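You operate a simulated robot arm through the tools that you are given. There is no shell and no other tool.

You are at the controls of a simulated robot arm. One attempt, no reset.

TASK
Put things in order on the top of the pump bench. At the end: the gold pipe elbow stands where the grey job card stood; the grey job card from the top of the pump bench is on the white coils carton (marked "24 V"); the blue pipe elbow stands where the gold pipe elbow stood; the clear cup is in the dark green tray; whatever was shut is shut again. Leave all else as you found it, and nothing knocked over.

The check looks at the end state, three seconds after you hand in, the way a careful person would. Anything else that was tipped, shoved, dropped, spilled or broken makes it a failure.

THE ROBOT
A 6-joint arm with a two-finger parallel gripper, fixed in place. Base frame: the origin is on the floor under the middle of its stand, x ahead of it, y to its left, z up; the work surface is at about z = 0.86. Units: m, rad, N and s.
With the tool pointing down near the work surface it reaches from about 0.36 to 0.76 m from the base axis. Its first joint turns from -1.152 to 1.152 rad. Payload 2.45 kg.
The tool frame sits at the grasp point between the pads (the TCP): z along the fingers, y along the line on which they close. The tips reach 0.024 m beyond it. Largest opening 0.068 m; finger width 0.017, thickness 0.01; the body of the gripper, 0.04 by 0.07 m, starts 0.041 m behind the TCP.
Orientation is that of the tool frame in the base frame, as a unit quaternion [w, x, y, z]. With the fingers straight down and closing along the base's y, the tool's x points along the base's -x, its y along +y and its z along -z.

THE INTERFACE
- The arm moves only by the tool nudge_tool. Its argument "increments" is a list of rows, each an object of numbers (a shift or turn left out is 0, a gripper value left out holds the last): "wx", "wy", "wz": the turn, a rotation vector about the tool's x, y, z in units of 180 degrees (1.0 is 180 degrees); "x", "y", "z": the shift along the tool's x, y, z in units of 500 mm (1.0 is 500 mm); "grip": the finger opening in cm, from 0 to 6.8. In form: [{"wx": .., "wy": .., "wz": .., "x": .., "y": .., "z": .., "grip": ..}, ...]. A call has 1 to 20 rows; each row is the pose to reach, as a shift and turn from the pose commanded when the call began, along the tool's axes at that moment. A call with a number of a shift or a turn outside -1 to 1 is refused whole. A row lasts 0.2 s, in which the tool goes at most 0.05 m and 0.15 rad; a call with a longer step from one row to the next is refused whole, and so is a gripper value outside its range. A pose out of reach is approached as far as the arm can. The call stops where the force on the tool passes 40 N (or 10 N more than at its start, if that is more) or the arm is blocked; 0.2 s more then pass. The fingers move at their own pace (about 0.108 m/s each) and stop on an object; they squeeze with about 36 N. The grip force told is the motor's: it shows also when the fingers shut on nothing. Time passes only in rows, and 0.2 s behind the last, so rows that repeat a pose let the fingers close. It gives the time, the measured TCP pose, the force on the tool (base axes), the opening and the grip force at its end, in the units of the frame above (readings bear some noise), with the torque about the TCP (base axes, N m) and any sound that the robot's microphone picked up.
- Cameras (640 x 400 px; columns grow to the right, rows downward): "scene" is fixed at [0.181, 0.4437, 1.4493]; the picture's right is [-0.47, -0.88, 0.00], its down [-0.62, 0.33, -0.71] and it looks along [0.63, -0.34, -0.70] (base axes); focal length 336 px, centre (320, 200). "wrist" rides on the gripper at [0.084, 0.011, -0.075] in the tool frame; the picture's right is [-0.13, 0.99, 0.00], its down [-0.60, -0.08, -0.79] and it looks along [-0.79, -0.10, 0.61] (tool axes); focal length 251 px, centre (320, 200). There is no depth. A picture from a camera that has moved, and an enlarged one, comes with that camera's place and axes in the base frame and with its lens.
- capture(camera): a new picture of that camera. It takes no simulated time.
- close_up(camera, box): a new picture of the part [left, top, right, bottom] of that camera's present view, enlarged. It takes no simulated time.
- finish_job(): hands the job in; it is judged then, once.

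Nothing tells you positions but the pictures and the camera data. Unless the task says otherwise, let go and move clear before handing in.

The tools are called after "Call:" as a command line: name --argument value ..., lists and objects as JSON in quotes. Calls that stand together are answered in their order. nudge_tool: Moves the arm, as the interface text tells. Its arguments: {"type":"object","properties":{"increments":{"type":"array","items":{"type":"object","properties":{"wx":{"type":"number"},"wy":{"type":"number"},"wz":{"type":"number"},"x":{"type":"number"},"y":{"type":"number"},"z":{"type":"number"},"grip":{"type":"number"}}}}},"required":["increments"]} The other tools are called the same way: capture (camera) takes a picture; close_up (camera, box) takes an enlarged picture of a part of a camera's view; finish_job () hands the job in.

At the start:

```text
t: 0.0
position: [0.4884, 0.0153, 1.163]
orientation: [0.0, 0.001, 1.0, 0.0]
contact_force: [-0.5, -0.1, -0.6]
wrist_torque: [0.03, -0.01, -0.02]
width: 0.0681
grip_force: 0.0
```

scene: 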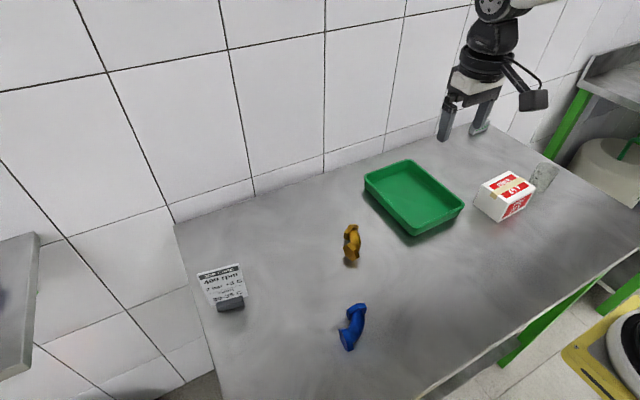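
wrist: 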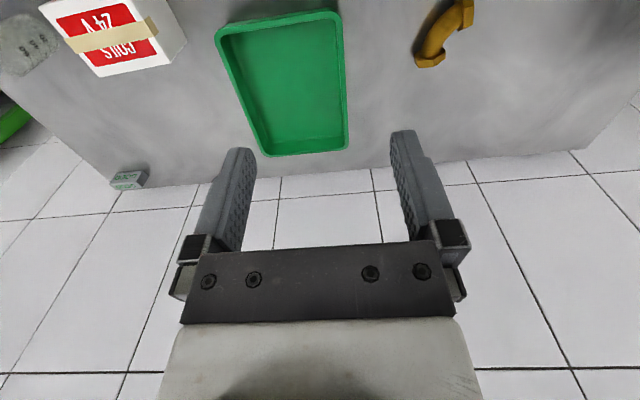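

I see a bench with a grey job card at the left, gold and blue elbows, a green tray, a white/red carton and a clear cup near the carton. I'll take enlarged pictures to locate each precisely before moving.

Call:
close_up --camera "scene" --box '[440, 130, 600, 230]'

Call:
close_up --camera "scene" --box '[170, 240, 290, 315]'

Call:
close_up --camera "scene" --box '[300, 210, 460, 310]'

Call:
close_up --camera "scene" --box '[280, 280, 440, 380]'

Call:
close_up --camera "wrist" --box '[0, 0, 240, 150]'

```text
4.00 times, centred on (520, 180) of scene
camera zoom: at [0.181, 0.4437, 1.4493], right [-0.47, -0.88, 0.0], down [-0.62, 0.33, -0.71], along [0.63, -0.34, -0.7], focal length 1345 px, centre (-480, 280)
```

zoom: 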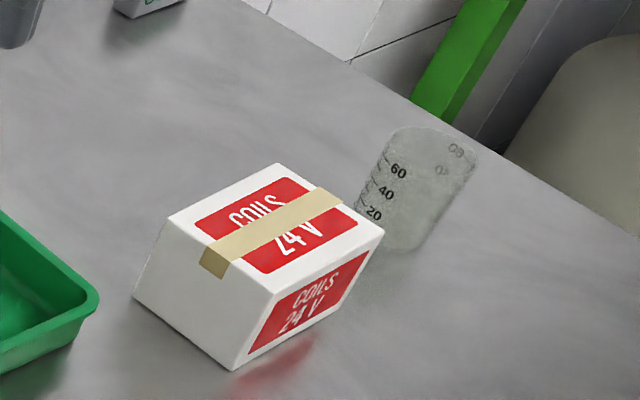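

```text
5.33 times, centred on (230, 278) of scene
camera zoom: at [0.181, 0.4437, 1.4493], right [-0.47, -0.88, 0.0], down [-0.62, 0.33, -0.71], along [0.63, -0.34, -0.7], focal length 1794 px, centre (800, -213)
```

zoom: 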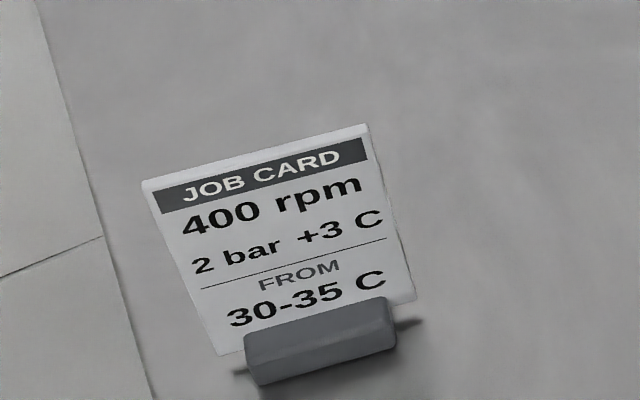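

```text
4.00 times, centred on (380, 260) of scene
camera zoom: at [0.181, 0.4437, 1.4493], right [-0.47, -0.88, 0.0], down [-0.62, 0.33, -0.71], along [0.63, -0.34, -0.7], focal length 1345 px, centre (80, -40)
```

zoom: 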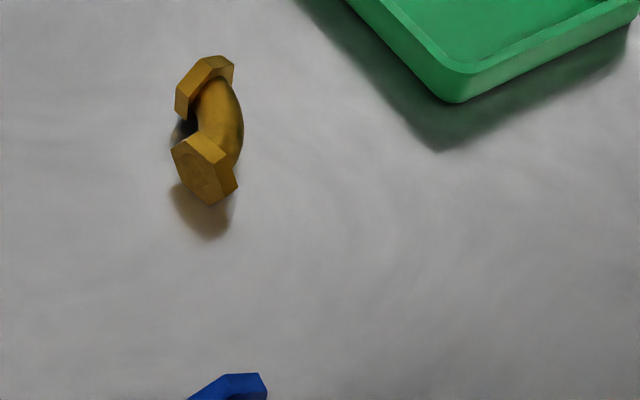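

```text
4.00 times, centred on (360, 330) of scene
camera zoom: at [0.181, 0.4437, 1.4493], right [-0.47, -0.88, 0.0], down [-0.62, 0.33, -0.71], along [0.63, -0.34, -0.7], focal length 1345 px, centre (160, -320)
```

zoom: 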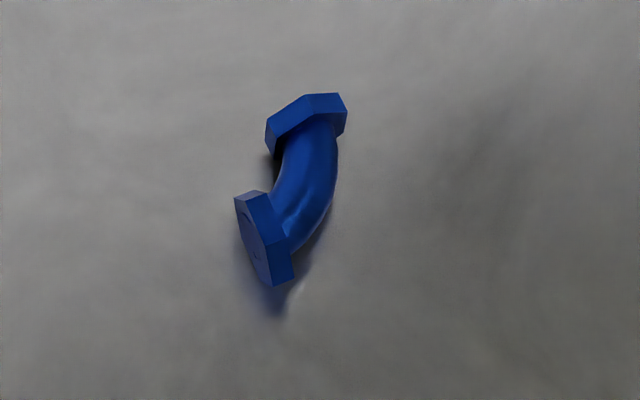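

```text
2.67 times, centred on (120, 75) of wrist
camera zoom: at [0.4043, 0.0254, 1.2369], right [0.13, 0.99, 0.0], down [0.6, -0.08, 0.79], along [0.79, -0.1, -0.61], focal length 670 px, centre (853, 533)
```

zoom: 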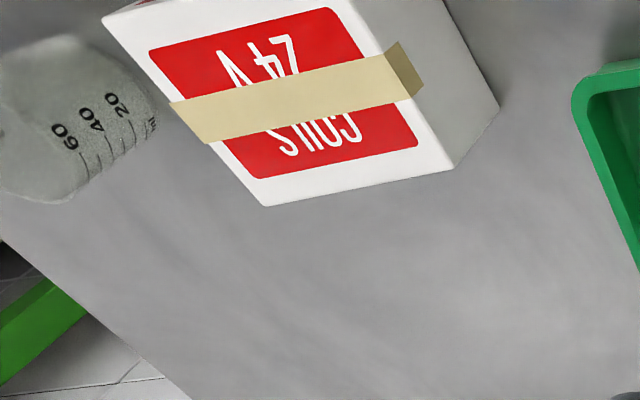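

Before moving I want a better idea of the other objects: the small green-labelled box at the far edge, the gold elbow and the tray. I'm taking more close-ups from the current pose.

Call:
close_up --camera "wrist" --box '[380, 0, 540, 100]'

Call:
close_up --camera "wrist" --box '[80, 140, 240, 240]'

Call:
close_up --camera "scene" --box '[340, 130, 500, 250]'

Call:
close_up --camera "scene" --box '[480, 50, 640, 180]'

Call:
close_up --camera "wrist" --box '[200, 0, 370, 170]'

```text
4.00 times, centred on (460, 50) of wrist
camera zoom: at [0.4043, 0.0254, 1.2369], right [0.13, 0.99, 0.0], down [0.6, -0.08, 0.79], along [0.79, -0.1, -0.61], focal length 1006 px, centre (-240, 800)
```

zoom: 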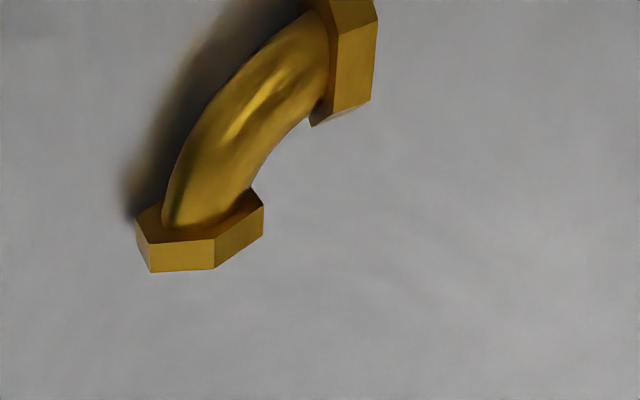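

```text
4.00 times, centred on (160, 190) of wrist
camera zoom: at [0.4043, 0.0254, 1.2369], right [0.13, 0.99, 0.0], down [0.6, -0.08, 0.79], along [0.79, -0.1, -0.61], focal length 1006 px, centre (960, 240)
```

zoom: 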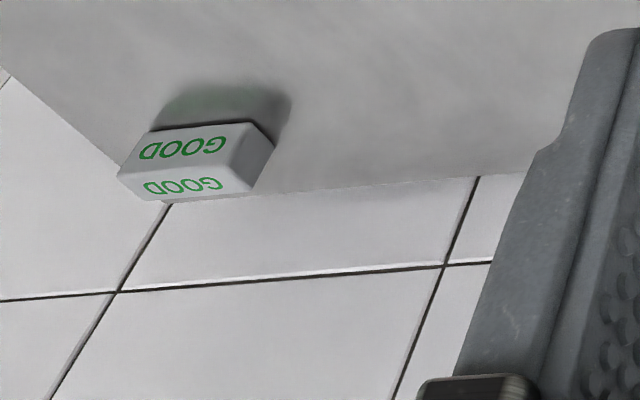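

```text
3.33 times, centred on (420, 190) of scene
camera zoom: at [0.181, 0.4437, 1.4493], right [-0.47, -0.88, 0.0], down [-0.62, 0.33, -0.71], along [0.63, -0.34, -0.7], focal length 1121 px, centre (-13, 233)
```

zoom: 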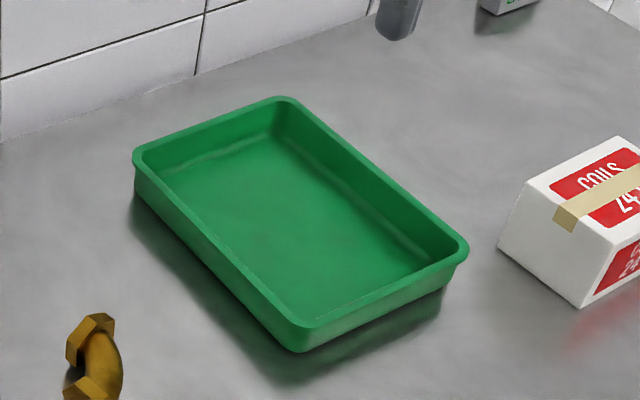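

```text
3.08 times, centred on (560, 115) of scene
camera zoom: at [0.181, 0.4437, 1.4493], right [-0.47, -0.88, 0.0], down [-0.62, 0.33, -0.71], along [0.63, -0.34, -0.7], focal length 1035 px, centre (-418, 462)
```

zoom: 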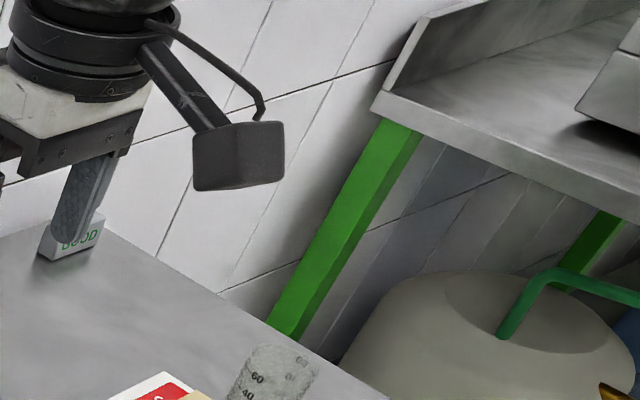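

```text
2.35 times, centred on (285, 85) of wrist
camera zoom: at [0.4043, 0.0254, 1.2369], right [0.13, 0.99, 0.0], down [0.6, -0.08, 0.79], along [0.79, -0.1, -0.61], focal length 592 px, centre (402, 471)
```

zoom: 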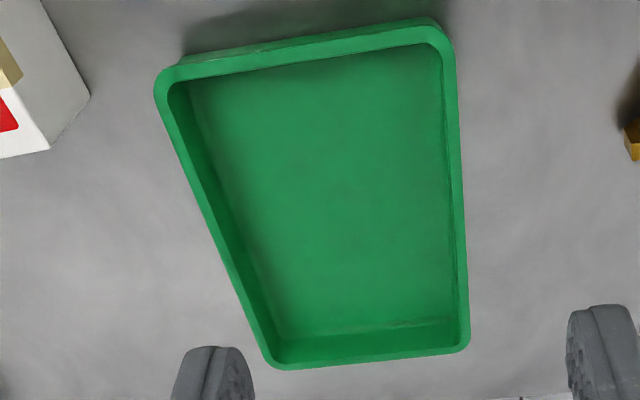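

Nothing on the bench seems to be shut with contents needed, and a "GOOD" block at the back edge must be left alone. The card stands near (0.53, 0.445), so I'll rotate the tool so the wrist camera looks toward +y and view it from the side.

Call:
nudge_tool --increments '[{"wz": -0.042, "y": 0.03, "z": 0.01}, {"wz": -0.083, "y": 0.06, "z": 0.03}, {"wz": -0.125, "y": 0.1, "z": 0.05}, {"wz": -0.167, "y": 0.14, "z": 0.07}, {"wz": -0.208, "y": 0.18, "z": 0.09}, {"wz": -0.25, "y": 0.22, "z": 0.11}, {"wz": -0.292, "y": 0.26, "z": 0.13}, {"wz": -0.333, "y": 0.3, "z": 0.15}, {"wz": -0.375, "y": 0.33, "z": 0.17}, {"wz": -0.417, "y": 0.35, "z": 0.19}, {"wz": -0.458, "y": 0.37, "z": 0.21, "x": -0.04}, {"wz": -0.5, "y": 0.37, "z": 0.22, "x": -0.08}]'

Call:
capture --camera "wrist"

Call:
capture --camera "scene"

```text
t: 2.6
position: [0.5284, 0.2002, 1.0521]
orientation: [0.0, 0.708, -0.706, 0.0]
contact_force: [-0.1, 0.4, -0.2]
wrist_torque: [-0.01, 0.02, 0.01]
width: 0.0679
grip_force: 0.0
```

```text
taken
camera wrist: at [0.5178, 0.1151, 1.1267], right [-0.99, 0.13, 0.0], down [0.08, 0.6, 0.79], along [0.1, 0.79, -0.61], focal length 251 px, centre (320, 200)
```

wrist: 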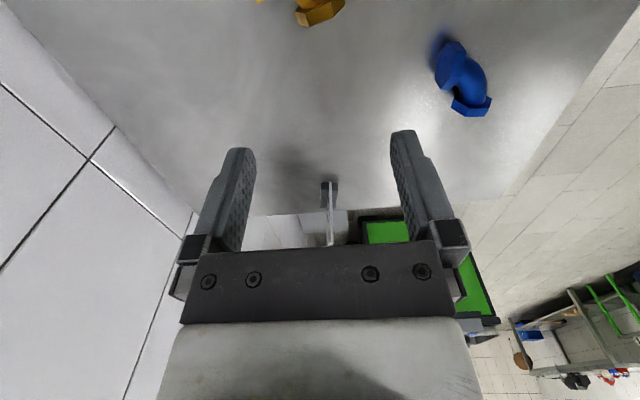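

```text
taken
```

scene: 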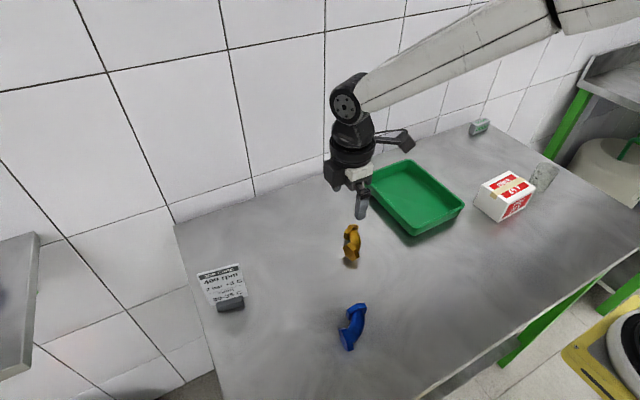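

Call:
close_up --camera "wrist" --box '[280, 165, 376, 255]'

Call:
close_up --camera "wrist" --box '[400, 20, 528, 120]'

```text
4.44 times, centred on (328, 210) of wrist
camera zoom: at [0.5178, 0.1151, 1.1267], right [-0.99, 0.13, 0.0], down [0.08, 0.6, 0.79], along [0.1, 0.79, -0.61], focal length 1118 px, centre (284, 156)
```

zoom: 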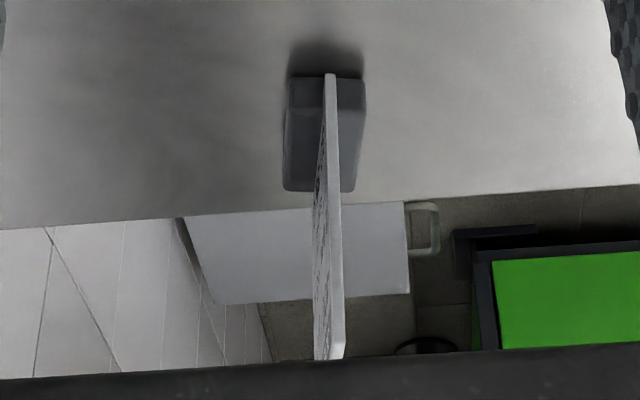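

```text
4.00 times, centred on (464, 70) of wrist
camera zoom: at [0.5178, 0.1151, 1.1267], right [-0.99, 0.13, 0.0], down [0.08, 0.6, 0.79], along [0.1, 0.79, -0.61], focal length 1006 px, centre (-256, 720)
```

zoom: 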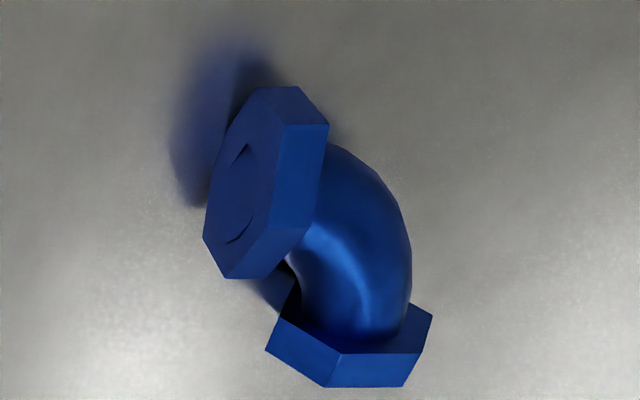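

The side view shows the card stands vertical, about 0.11 m tall (top ≈ 0.973), plane centre near (0.544, 0.443), turned about 10° from the y axis. I'll move above it with the fingers closing across its thickness, and check alignment before descending.

Call:
nudge_tool --increments '[{"wz": 0.01, "x": -0.05, "y": -0.004}, {"wz": 0.02, "x": -0.12, "y": -0.008}, {"wz": 0.03, "x": -0.2, "y": -0.013}, {"wz": 0.04, "x": -0.28, "y": -0.018}, {"wz": 0.05, "x": -0.36, "y": -0.024}, {"wz": 0.0556, "x": -0.43, "y": -0.028}, {"wz": 0.0556, "x": -0.47, "y": -0.031}, {"wz": 0.0556, "x": -0.4856, "y": -0.0312}, {"wz": 0.0556, "x": -0.4856, "y": -0.0312}]'

Call:
capture --camera "wrist"

Call:
capture --camera "scene"

```text
t: 4.6
position: [0.5455, 0.443, 1.0529]
orientation: [0.0, -0.642, 0.766, 0.0]
contact_force: [-0.3, 0.4, 0.7]
wrist_torque: [0.01, 0.04, -0.01]
width: 0.0679
grip_force: 0.0
```

```text
taken
camera wrist: at [0.5198, 0.3616, 1.1265], right [-0.95, 0.3, 0.0], down [0.18, 0.58, 0.79], along [0.24, 0.76, -0.61], focal length 251 px, centre (320, 200)
```

wrist: 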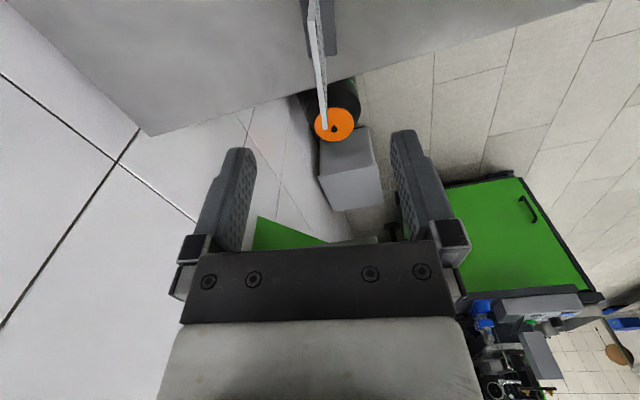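

```text
taken
```

scene: 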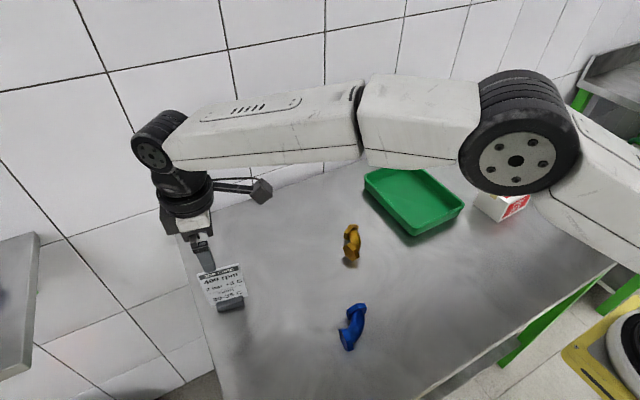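

Call:
close_up --camera "wrist" --box '[270, 0, 390, 150]'

Call:
close_up --camera "scene" --box '[170, 220, 290, 320]'

```text
2.67 times, centred on (330, 75) of wrist
camera zoom: at [0.5198, 0.3616, 1.1265], right [-0.95, 0.3, 0.0], down [0.18, 0.58, 0.79], along [0.24, 0.76, -0.61], focal length 670 px, centre (293, 533)
```

zoom: 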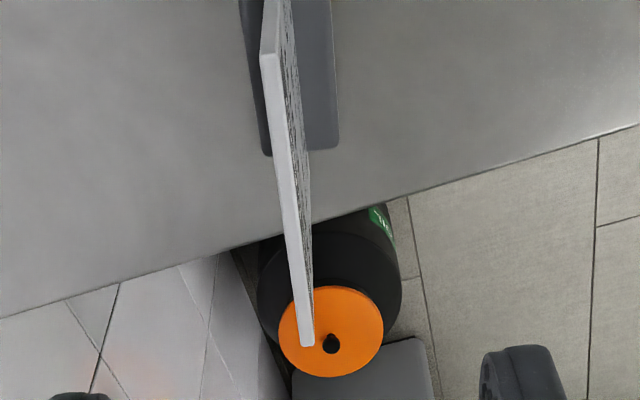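

```text
4.00 times, centred on (230, 270) of scene
camera zoom: at [0.181, 0.4437, 1.4493], right [-0.47, -0.88, 0.0], down [-0.62, 0.33, -0.71], along [0.63, -0.34, -0.7], focal length 1345 px, centre (680, -80)
```

zoom: 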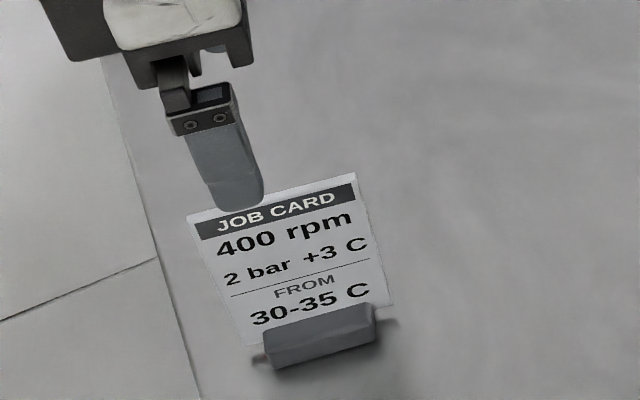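

The card top lies between the fingers, centred within a millimetre and aligned within a degree. I'll descend to z ≈ 0.95 so the pads hold the upper part of the sheet, then close.

Call:
nudge_tool --increments '[{"x": 0.005, "z": 0.05}, {"x": 0.006, "z": 0.11}, {"x": 0.006, "z": 0.16}, {"x": 0.006, "z": 0.19}, {"x": 0.006, "z": 0.205}, {"x": 0.006, "z": 0.205, "grip": 6.8}]'

Call:
close_up --camera "scene" --box '[170, 220, 290, 320]'

```text
t: 6.0
position: [0.5443, 0.4384, 0.9488]
orientation: [0.001, -0.643, 0.766, -0.001]
contact_force: [0.4, 0.2, -0.6]
wrist_torque: [-0.02, -0.01, 0.0]
width: 0.0676
grip_force: 0.1
```

```text
4.00 times, centred on (230, 270) of scene
camera zoom: at [0.181, 0.4437, 1.4493], right [-0.47, -0.88, 0.0], down [-0.62, 0.33, -0.71], along [0.63, -0.34, -0.7], focal length 1345 px, centre (680, -80)
```

zoom: 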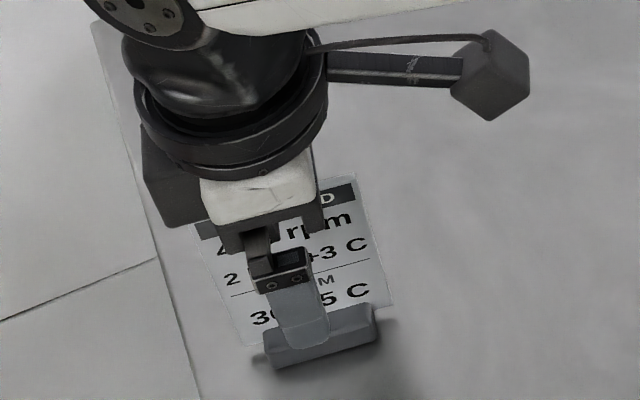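

The fingers straddle the card without contact. Now I close on it.

Call:
nudge_tool --increments '[{"grip": 3.0}, {"grip": 1.0}, {"grip": 0.0}, {"grip": 0.0}, {"grip": 0.0}]'

Call:
close_up --camera "scene" --box '[170, 220, 290, 320]'

```text
t: 7.2
position: [0.5434, 0.4385, 0.949]
orientation: [0.0, -0.643, 0.766, 0.0]
contact_force: [0.6, 1.2, -0.2]
wrist_torque: [0.0, 0.0, 0.0]
width: 0.0035
grip_force: 27.3
```

```text
4.00 times, centred on (230, 270) of scene
camera zoom: at [0.181, 0.4437, 1.4493], right [-0.47, -0.88, 0.0], down [-0.62, 0.33, -0.71], along [0.63, -0.34, -0.7], focal length 1345 px, centre (680, -80)
```

zoom: 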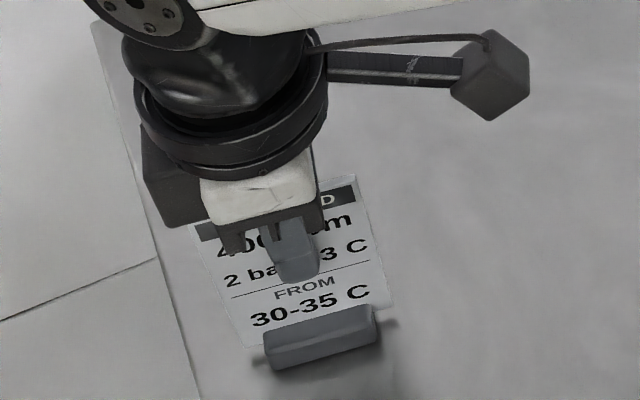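

The grip holds at 3.5 mm width with 27 N. I lift straight up and check that the card comes along.

Call:
nudge_tool --increments '[{"z": -0.02}, {"z": -0.06}, {"z": -0.12}, {"z": -0.2}, {"z": -0.28}, {"z": -0.32}]'

Call:
capture --camera "scene"

Call:
capture --camera "wrist"

```text
t: 8.6
position: [0.5453, 0.4397, 1.1101]
orientation: [0.0, -0.643, 0.766, 0.0]
contact_force: [0.4, -0.4, -0.3]
wrist_torque: [-0.01, -0.02, 0.0]
width: 0.0036
grip_force: 27.4
```

```text
taken
```

scene: 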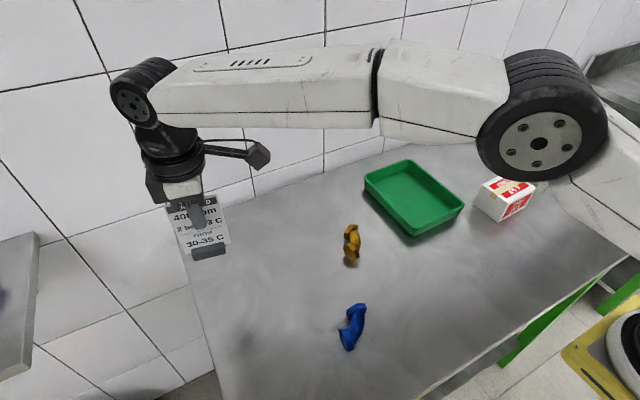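

```text
taken
camera wrist: at [0.5198, 0.3587, 1.1853], right [-0.95, 0.3, 0.0], down [0.18, 0.58, 0.79], along [0.24, 0.76, -0.61], focal length 251 px, centre (320, 200)
```

wrist: 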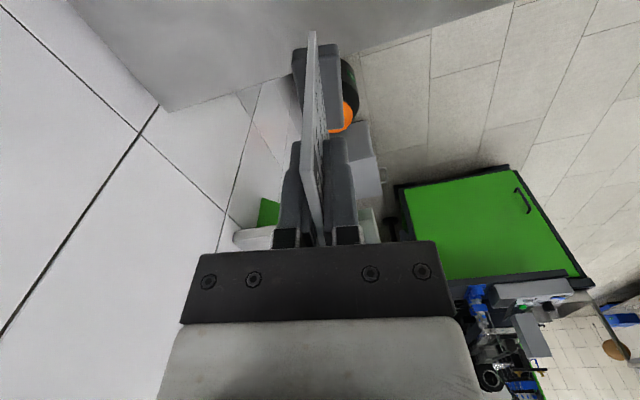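

The card is securely in the grip. I'll carry it high over the bench toward the carton at about (0.487, -0.216), turning it to line up with the carton's long side.

Call:
nudge_tool --increments '[{"x": 0.03, "y": -0.003, "wz": -0.005}, {"x": 0.09, "y": -0.008, "wz": -0.01}, {"x": 0.17, "y": -0.015, "wz": -0.02}, {"x": 0.26, "y": -0.022, "wz": -0.03}, {"x": 0.35, "y": -0.03, "wz": -0.04}, {"x": 0.44, "y": -0.038, "wz": -0.05}, {"x": 0.53, "y": -0.046, "wz": -0.06}, {"x": 0.62, "y": -0.053, "wz": -0.07}, {"x": 0.71, "y": -0.061, "wz": -0.077}, {"x": 0.79, "y": -0.068, "wz": -0.077}, {"x": 0.86, "y": -0.074, "wz": -0.077}, {"x": 0.9, "y": -0.077, "wz": -0.077}]'

Call:
capture --camera "scene"

```text
t: 11.2
position: [0.5044, -0.0091, 1.1102]
orientation: [0.0, 0.731, -0.683, 0.0]
contact_force: [0.6, 0.9, -0.7]
wrist_torque: [0.0, 0.0, 0.02]
width: 0.0036
grip_force: 27.1
```

```text
taken
```

scene: 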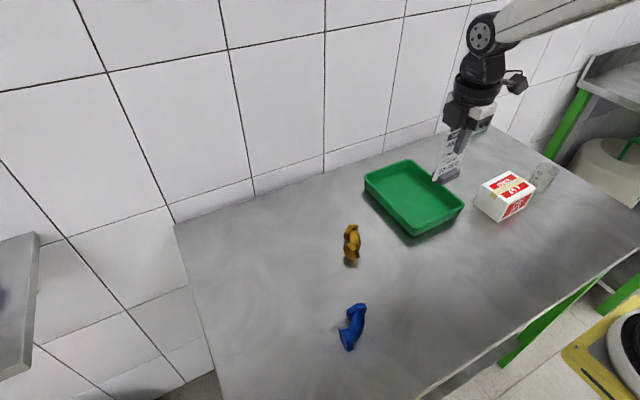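

Orientation is aligned with the carton. I continue to a point above the carton centre and check with the scene camera.

Call:
nudge_tool --increments '[{"x": 0.04, "y": 0.006}, {"x": 0.11, "y": 0.017}, {"x": 0.19, "y": 0.029}, {"x": 0.27, "y": 0.041}, {"x": 0.34, "y": 0.052}, {"x": 0.39, "y": 0.06}, {"x": 0.411, "y": 0.0626}, {"x": 0.411, "y": 0.0626}]'

Call:
capture --camera "scene"

Call:
capture --camera "wrist"

Call:
close_up --camera "scene" --box '[440, 120, 600, 230]'

```text
t: 13.0
position: [0.4862, -0.2158, 1.1091]
orientation: [0.0, 0.731, -0.682, 0.0]
contact_force: [0.0, 0.3, -0.9]
wrist_torque: [0.02, -0.06, -0.02]
width: 0.0034
grip_force: 27.3
```

```text
taken
```

scene: 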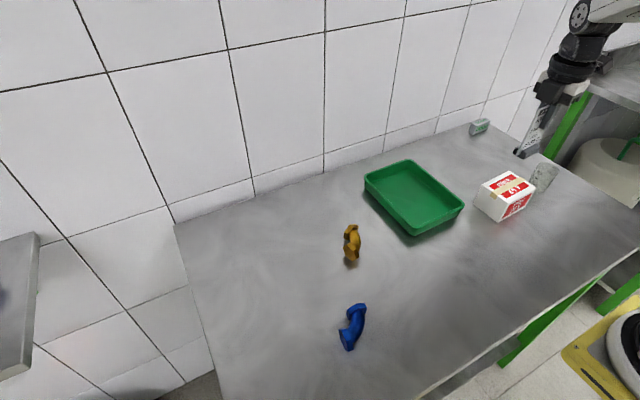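

```text
taken
camera wrist: at [0.4805, -0.302, 1.1834], right [-1.0, 0.06, 0.0], down [0.04, 0.61, 0.79], along [0.05, 0.79, -0.61], focal length 251 px, centre (320, 200)
```

wrist: 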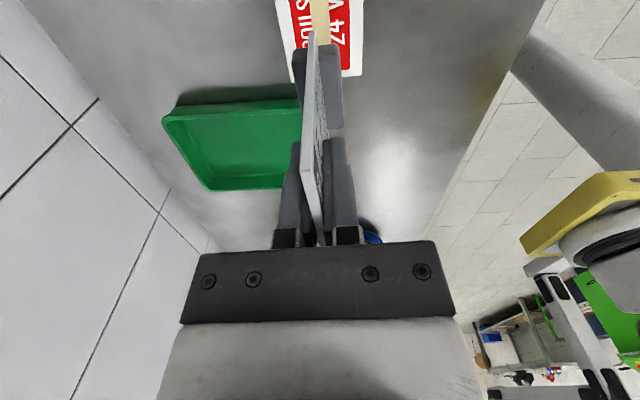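

```text
3.64 times, centred on (520, 175) of scene
camera zoom: at [0.181, 0.4437, 1.4493], right [-0.47, -0.88, 0.0], down [-0.62, 0.33, -0.71], along [0.63, -0.34, -0.7], focal length 1223 px, centre (-407, 291)
```

zoom: 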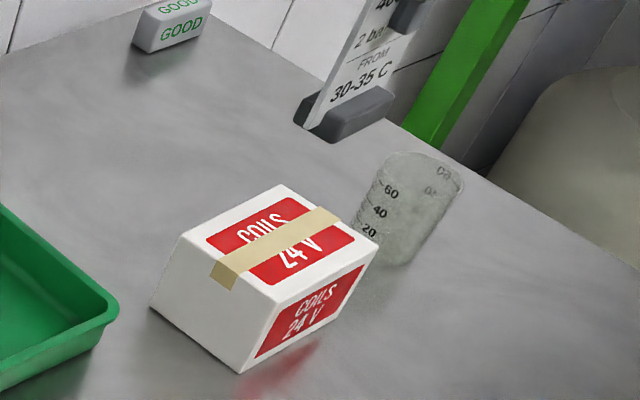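

Call:
close_up --camera "wrist" --box '[260, 0, 400, 100]'

```text
4.00 times, centred on (330, 50) of wrist
camera zoom: at [0.4805, -0.302, 1.1834], right [-1.0, 0.06, 0.0], down [0.04, 0.61, 0.79], along [0.05, 0.79, -0.61], focal length 1006 px, centre (280, 800)
```

zoom: 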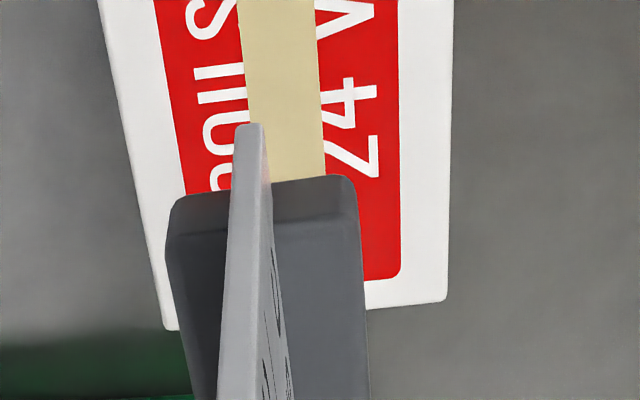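

The card hangs directly above the carton (corner estimates put the carton centre near (0.485, -0.219), top ≈ 0.924). I'll lower to just above the expected contact height, then feel the way down in small steps.

Call:
nudge_tool --increments '[{"x": 0.006, "z": 0.05}, {"x": 0.006, "z": 0.1}, {"x": 0.006, "z": 0.14}, {"x": 0.006, "z": 0.16}, {"x": 0.006, "z": 0.168}, {"x": 0.006, "z": 0.168}]'

Call:
close_up --camera "scene" --box '[440, 120, 600, 230]'

```text
t: 14.4
position: [0.4878, -0.2185, 1.0254]
orientation: [0.0, 0.731, -0.683, 0.001]
contact_force: [0.2, -1.2, 0.3]
wrist_torque: [0.03, 0.02, -0.02]
width: 0.0034
grip_force: 27.2
```

```text
3.64 times, centred on (520, 175) of scene
camera zoom: at [0.181, 0.4437, 1.4493], right [-0.47, -0.88, 0.0], down [-0.62, 0.33, -0.71], along [0.63, -0.34, -0.7], focal length 1223 px, centre (-407, 291)
```

zoom: 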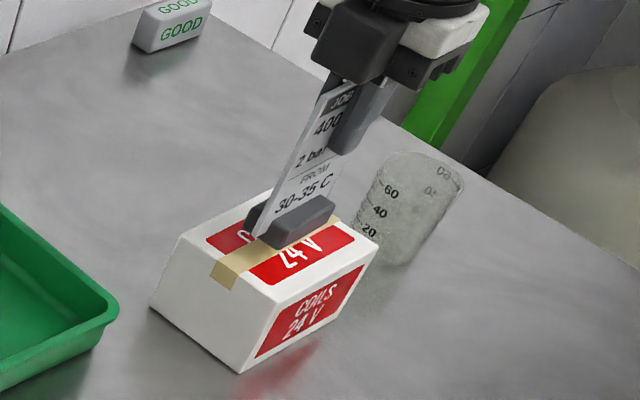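

The card base hovers about 1 cm above the carton's top, well within its edges. I lower in millimetre steps, watching the force.

Call:
nudge_tool --increments '[{"z": 0.004}, {"z": 0.008}, {"z": 0.012}, {"z": 0.016}, {"z": 0.016}]'

Call:
close_up --camera "scene" --box '[470, 150, 550, 205]'

```text
t: 15.6
position: [0.4858, -0.221, 1.0183]
orientation: [0.0, 0.731, -0.682, 0.0]
contact_force: [0.1, -0.1, -0.8]
wrist_torque: [-0.01, 0.01, 0.0]
width: 0.0035
grip_force: 27.2
```

```text
7.27 times, centred on (510, 178) of scene
camera zoom: at [0.181, 0.4437, 1.4493], right [-0.47, -0.88, 0.0], down [-0.62, 0.33, -0.71], along [0.63, -0.34, -0.7], focal length 2446 px, centre (-1062, 364)
```

zoom: 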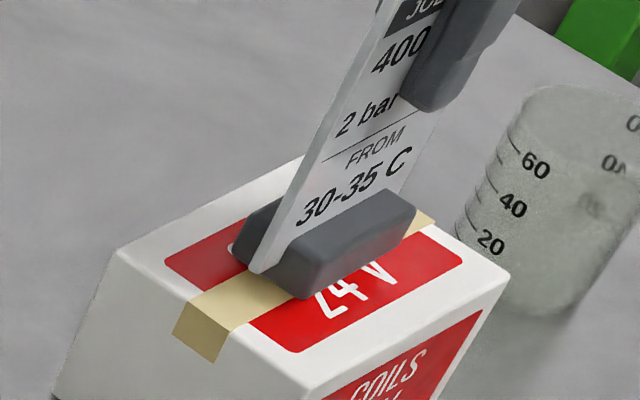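

Call:
nudge_tool --increments '[{"z": 0.002}, {"z": 0.004}, {"z": 0.006}, {"z": 0.006}]'

Call:
close_up --camera "scene" --box '[470, 150, 550, 205]'

```text
t: 16.6
position: [0.4862, -0.221, 1.0161]
orientation: [-0.002, 0.731, -0.683, 0.001]
contact_force: [-0.1, 0.9, -0.9]
wrist_torque: [0.0, 0.03, 0.01]
width: 0.0035
grip_force: 26.9
```

```text
7.27 times, centred on (510, 178) of scene
camera zoom: at [0.181, 0.4437, 1.4493], right [-0.47, -0.88, 0.0], down [-0.62, 0.33, -0.71], along [0.63, -0.34, -0.7], focal length 2446 px, centre (-1062, 364)
```

zoom: 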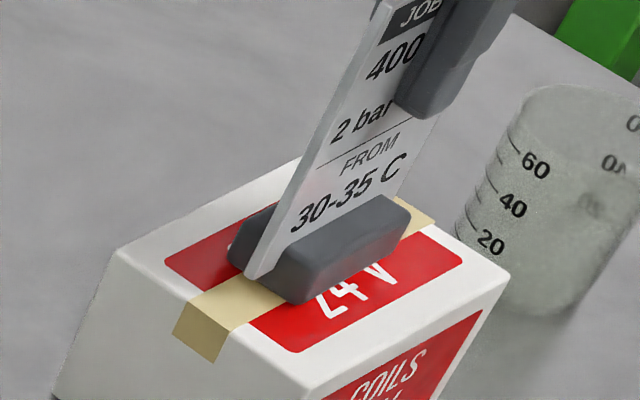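

No contact yet; I continue down.

Call:
nudge_tool --increments '[{"z": 0.002}, {"z": 0.004}, {"z": 0.006}, {"z": 0.006}]'

Call:
close_up --camera "scene" --box '[470, 150, 550, 205]'

```text
t: 17.6
position: [0.4879, -0.2206, 1.0132]
orientation: [-0.001, 0.731, -0.682, 0.002]
contact_force: [-1.9, 1.9, 24.5]
wrist_torque: [-0.01, 0.19, -0.03]
width: 0.0036
grip_force: 27.4
```

```text
7.27 times, centred on (510, 178) of scene
camera zoom: at [0.1805, 0.4439, 1.4493], right [-0.47, -0.88, 0.0], down [-0.62, 0.33, -0.71], along [0.63, -0.34, -0.7], focal length 2446 px, centre (-1062, 364)
```

zoom: 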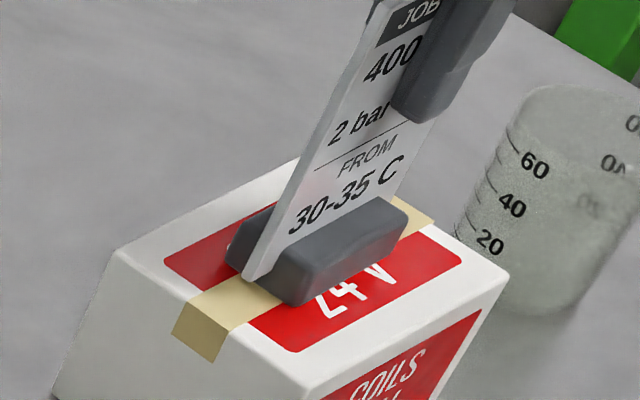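

Contact felt: 24 N upward at TCP z ≈ 1.013. I relieve the pressure slightly before opening.

Call:
nudge_tool --increments '[{"z": -0.001}, {"z": -0.002}, {"z": -0.002}]'

```text
t: 18.4
position: [0.4865, -0.2202, 1.0134]
orientation: [0.0, 0.731, -0.683, 0.001]
contact_force: [-0.5, -3.9, 20.7]
wrist_torque: [-0.52, 0.07, 0.02]
width: 0.0035
grip_force: 27.1
```

Call:
nudge_tool --increments '[{"z": -0.001}, {"z": -0.001}]'

```text
t: 19.0
position: [0.4866, -0.2208, 1.0123]
orientation: [0.0, 0.731, -0.683, 0.0]
contact_force: [-0.7, -5.1, 13.4]
wrist_torque: [-0.63, 0.01, 0.0]
width: 0.0035
grip_force: 27.3
```

Call:
nudge_tool --increments '[{"z": -0.001}, {"z": -0.001}]'

Call:
close_up --camera "scene" --box '[470, 150, 550, 205]'

Call:
close_up --camera "wrist" --box '[220, 0, 420, 240]'

```text
t: 19.6
position: [0.4858, -0.2198, 1.0139]
orientation: [0.0, 0.731, -0.682, -0.002]
contact_force: [0.8, 1.8, 0.7]
wrist_torque: [0.04, -0.02, 0.0]
width: 0.0032
grip_force: 27.7
```

```text
7.27 times, centred on (510, 178) of scene
camera zoom: at [0.181, 0.4437, 1.4493], right [-0.47, -0.88, 0.0], down [-0.62, 0.33, -0.71], along [0.63, -0.34, -0.7], focal length 2446 px, centre (-1062, 364)
```

zoom: 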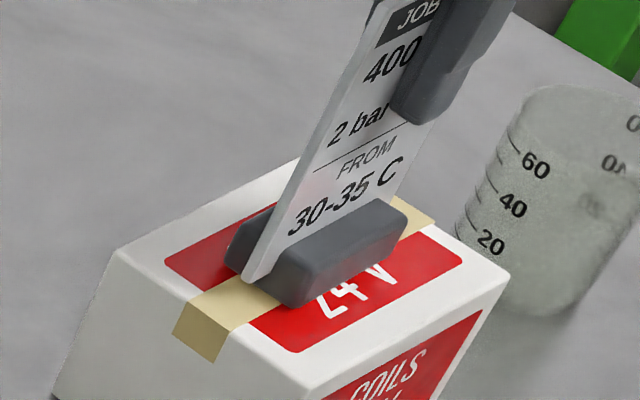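

```text
1.67 times, centred on (320, 120) of wrist
camera zoom: at [0.4811, -0.3049, 1.0877], right [-1.0, 0.06, 0.0], down [0.04, 0.61, 0.79], along [0.05, 0.79, -0.61], focal length 419 px, centre (320, 333)
```

zoom: 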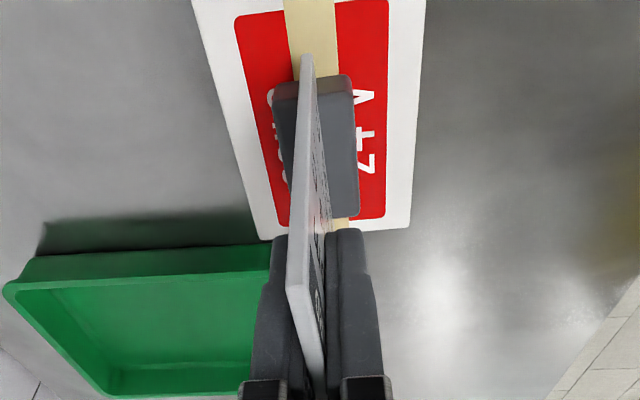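

Force is nearly zero with the base just resting on the carton. I open the fingers gently and check.

Call:
nudge_tool --increments '[{"grip": 0.6}, {"grip": 1.0}, {"grip": 2.0}, {"grip": 3.0}, {"grip": 3.0}]'

Call:
close_up --camera "scene" --box '[470, 140, 566, 206]'

Call:
close_up --camera "wrist" --box '[220, 0, 420, 240]'

```text
t: 20.8
position: [0.4865, -0.2204, 1.0143]
orientation: [0.0, 0.732, -0.682, 0.0]
contact_force: [0.2, 1.0, -0.6]
wrist_torque: [0.01, 0.02, 0.0]
width: 0.03
grip_force: 0.0
```

```text
6.06 times, centred on (518, 173) of scene
camera zoom: at [0.181, 0.4437, 1.4493], right [-0.47, -0.88, 0.0], down [-0.62, 0.33, -0.71], along [0.63, -0.34, -0.7], focal length 2038 px, centre (-880, 364)
```

zoom: 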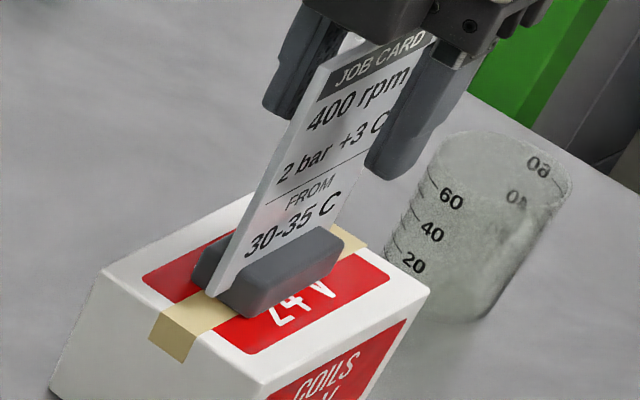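

```text
1.67 times, centred on (320, 120) of wrist
camera zoom: at [0.4817, -0.3056, 1.0891], right [-1.0, 0.06, 0.0], down [0.04, 0.61, 0.79], along [0.05, 0.79, -0.61], focal length 419 px, centre (320, 333)
```

zoom: 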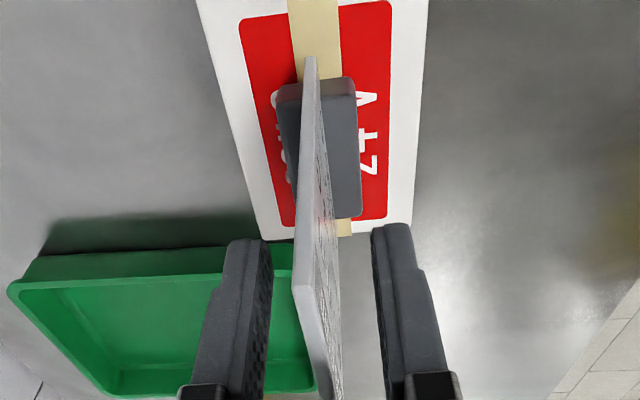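

The card stands free on the carton. I lift straight up and clear.

Call:
nudge_tool --increments '[{"z": -0.02}, {"z": -0.06}, {"z": -0.12}, {"z": -0.2}, {"z": -0.26}, {"z": -0.3}, {"z": -0.3, "grip": 6.8}]'

Call:
capture --camera "scene"

Call:
capture --camera "wrist"

```text
t: 22.4
position: [0.4877, -0.2201, 1.1647]
orientation: [0.0, 0.731, -0.682, 0.0]
contact_force: [0.4, 0.8, 0.0]
wrist_torque: [-0.01, 0.02, -0.01]
width: 0.0683
grip_force: 0.0
```

```text
taken
```

scene: 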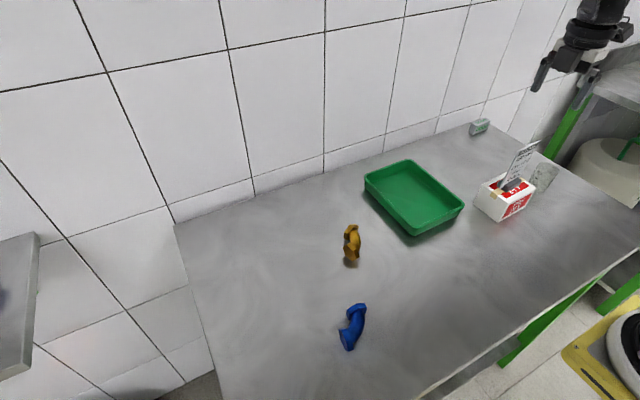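

```text
taken
camera wrist: at [0.481, -0.3041, 1.2396], right [-1.0, 0.06, 0.0], down [0.04, 0.61, 0.79], along [0.05, 0.79, -0.61], focal length 251 px, centre (320, 200)
```

wrist: 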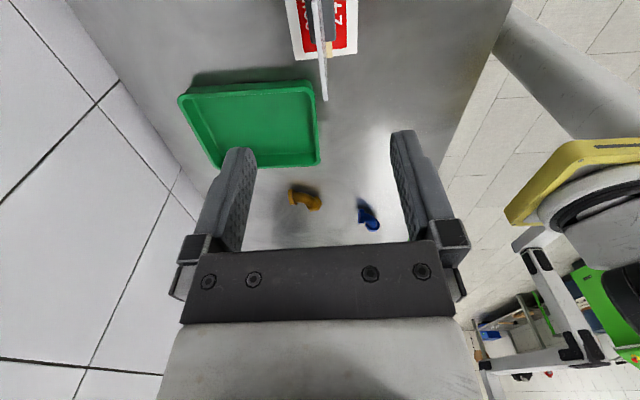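

The card stands upright on the carton. Next is the gold elbow (about (0.545, 0.168)); I'll move over toward it with the fingers turned to close across the bend's middle, staying back a bit to view it.

Call:
nudge_tool --increments '[{"x": -0.03, "y": -0.003, "wz": 0.0442}, {"x": -0.08, "y": -0.008, "wz": 0.0884}, {"x": -0.14, "y": -0.015, "wz": 0.1326}, {"x": -0.2, "y": -0.021, "wz": 0.1768}, {"x": -0.26, "y": -0.027, "wz": 0.221}, {"x": -0.32, "y": -0.033, "z": 0.02, "wz": 0.2652}, {"x": -0.38, "y": -0.04, "z": 0.04, "wz": 0.3094}, {"x": -0.44, "y": -0.046, "z": 0.07, "wz": 0.3536}, {"x": -0.5, "y": -0.052, "z": 0.1, "wz": 0.3978}, {"x": -0.56, "y": -0.058, "z": 0.13, "wz": 0.442}, {"x": -0.62, "y": -0.065, "z": 0.16, "wz": 0.4862}, {"x": -0.68, "y": -0.071, "z": 0.18, "wz": 0.5304}, {"x": -0.74, "y": -0.077, "z": 0.2, "wz": 0.5746}, {"x": -0.79, "y": -0.082, "z": 0.22, "wz": 0.6188}, {"x": -0.82, "y": -0.086, "z": 0.23, "wz": 0.663}, {"x": -0.8267, "y": -0.0862, "z": 0.23, "wz": 0.707}, {"x": -0.8267, "y": -0.0862, "z": 0.23, "wz": 0.707}]'

Call:
capture --camera "wrist"

Call:
capture --camera "scene"

```text
t: 26.0
position: [0.5016, 0.1957, 1.0502]
orientation: [0.0, 0.288, 0.958, 0.0]
contact_force: [0.8, 0.3, -1.7]
wrist_torque: [-0.03, 0.01, 0.02]
width: 0.068
grip_force: 0.0
```

```text
taken
camera wrist: at [0.4368, 0.2504, 1.1246], right [0.65, 0.76, 0.0], down [0.46, -0.4, 0.79], along [0.6, -0.52, -0.61], focal length 251 px, centre (320, 200)
```

wrist: 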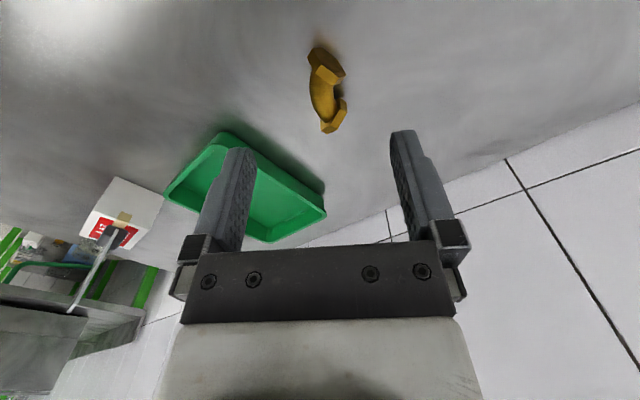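

```text
taken
```

scene: 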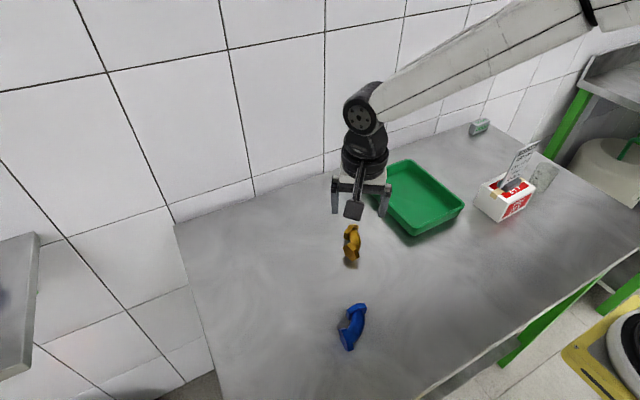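

Call:
close_up --camera "wrist" --box '[260, 30, 400, 150]'

Call:
close_up --camera "scene" --box '[320, 215, 384, 275]'

```text
3.33 times, centred on (330, 90) of wrist
camera zoom: at [0.4368, 0.2504, 1.1246], right [0.65, 0.76, 0.0], down [0.46, -0.4, 0.79], along [0.6, -0.52, -0.61], focal length 838 px, centre (287, 567)
```

zoom: 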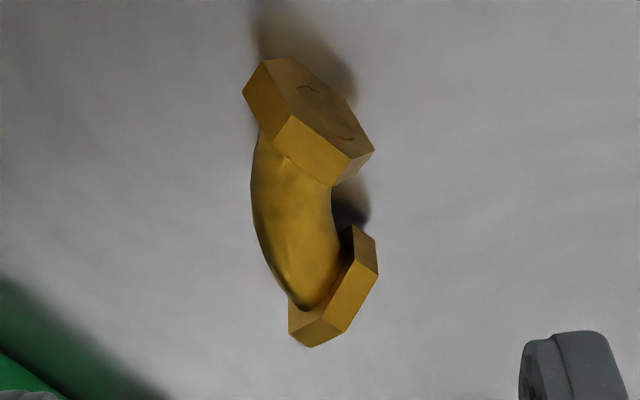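

```text
6.67 times, centred on (352, 245) of scene
camera zoom: at [0.181, 0.4437, 1.4493], right [-0.47, -0.88, 0.0], down [-0.62, 0.33, -0.71], along [0.63, -0.34, -0.7], focal length 2242 px, centre (107, -100)
```

zoom: 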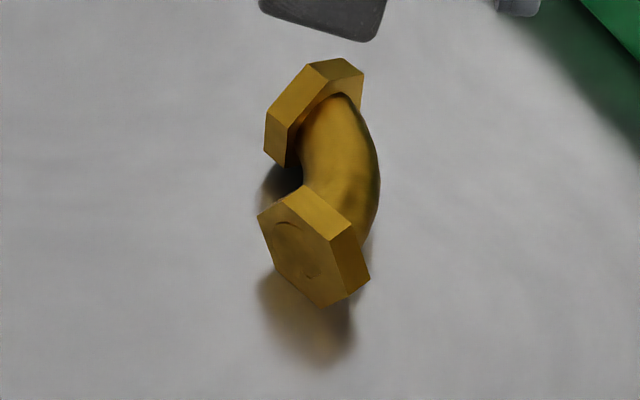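

I see the gold elbow lying on its hex flats: one flange near (0.571, 0.162) facing +x, the other near (0.527, 0.183) facing +y. The inside of the bend looks too tight for a finger, so I plan to grip the far flange across its hex corners; I turn the tool to that direction and look again.

Call:
nudge_tool --increments '[{"x": -0.012, "y": -0.005, "wz": -0.0416}, {"x": -0.028, "y": -0.012, "wz": -0.0832}, {"x": -0.045, "y": -0.02, "wz": -0.1248}, {"x": -0.06, "y": -0.027, "wz": -0.1664}, {"x": -0.075, "y": -0.034, "wz": -0.208}, {"x": -0.09, "y": -0.04, "wz": -0.2496}, {"x": -0.105, "y": -0.046, "wz": -0.2912}, {"x": -0.1128, "y": -0.0496, "wz": -0.3333}, {"x": -0.1128, "y": -0.0496, "wz": -0.3333}]'

Call:
close_up --camera "wrist" --box '[250, 20, 410, 140]'

Call:
capture --camera "wrist"

```text
t: 28.0
position: [0.5351, 0.1434, 1.0497]
orientation: [0.0, -0.231, 0.973, 0.0]
contact_force: [-0.2, 0.4, -0.6]
wrist_torque: [-0.03, 0.01, 0.01]
width: 0.0681
grip_force: 0.0
```

```text
3.33 times, centred on (330, 80) of wrist
camera zoom: at [0.455, 0.1144, 1.1237], right [-0.33, 0.94, 0.0], down [0.57, 0.2, 0.79], along [0.75, 0.26, -0.61], focal length 838 px, centre (287, 600)
```

zoom: 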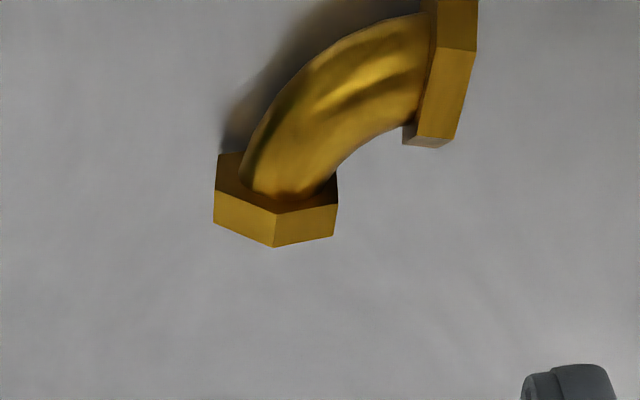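

```text
taken
camera wrist: at [0.455, 0.1144, 1.1237], right [-0.33, 0.94, 0.0], down [0.57, 0.2, 0.79], along [0.75, 0.26, -0.61], focal length 251 px, centre (320, 200)
```

wrist: 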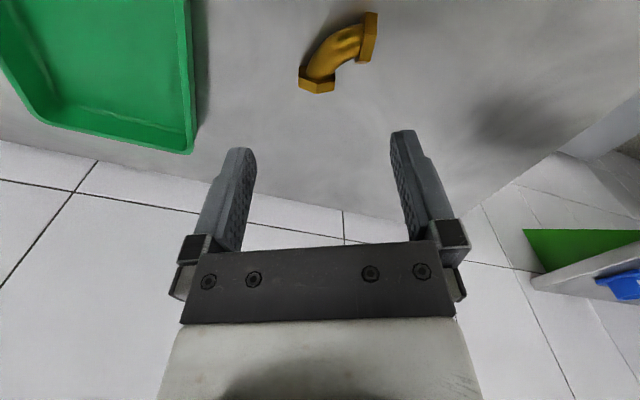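

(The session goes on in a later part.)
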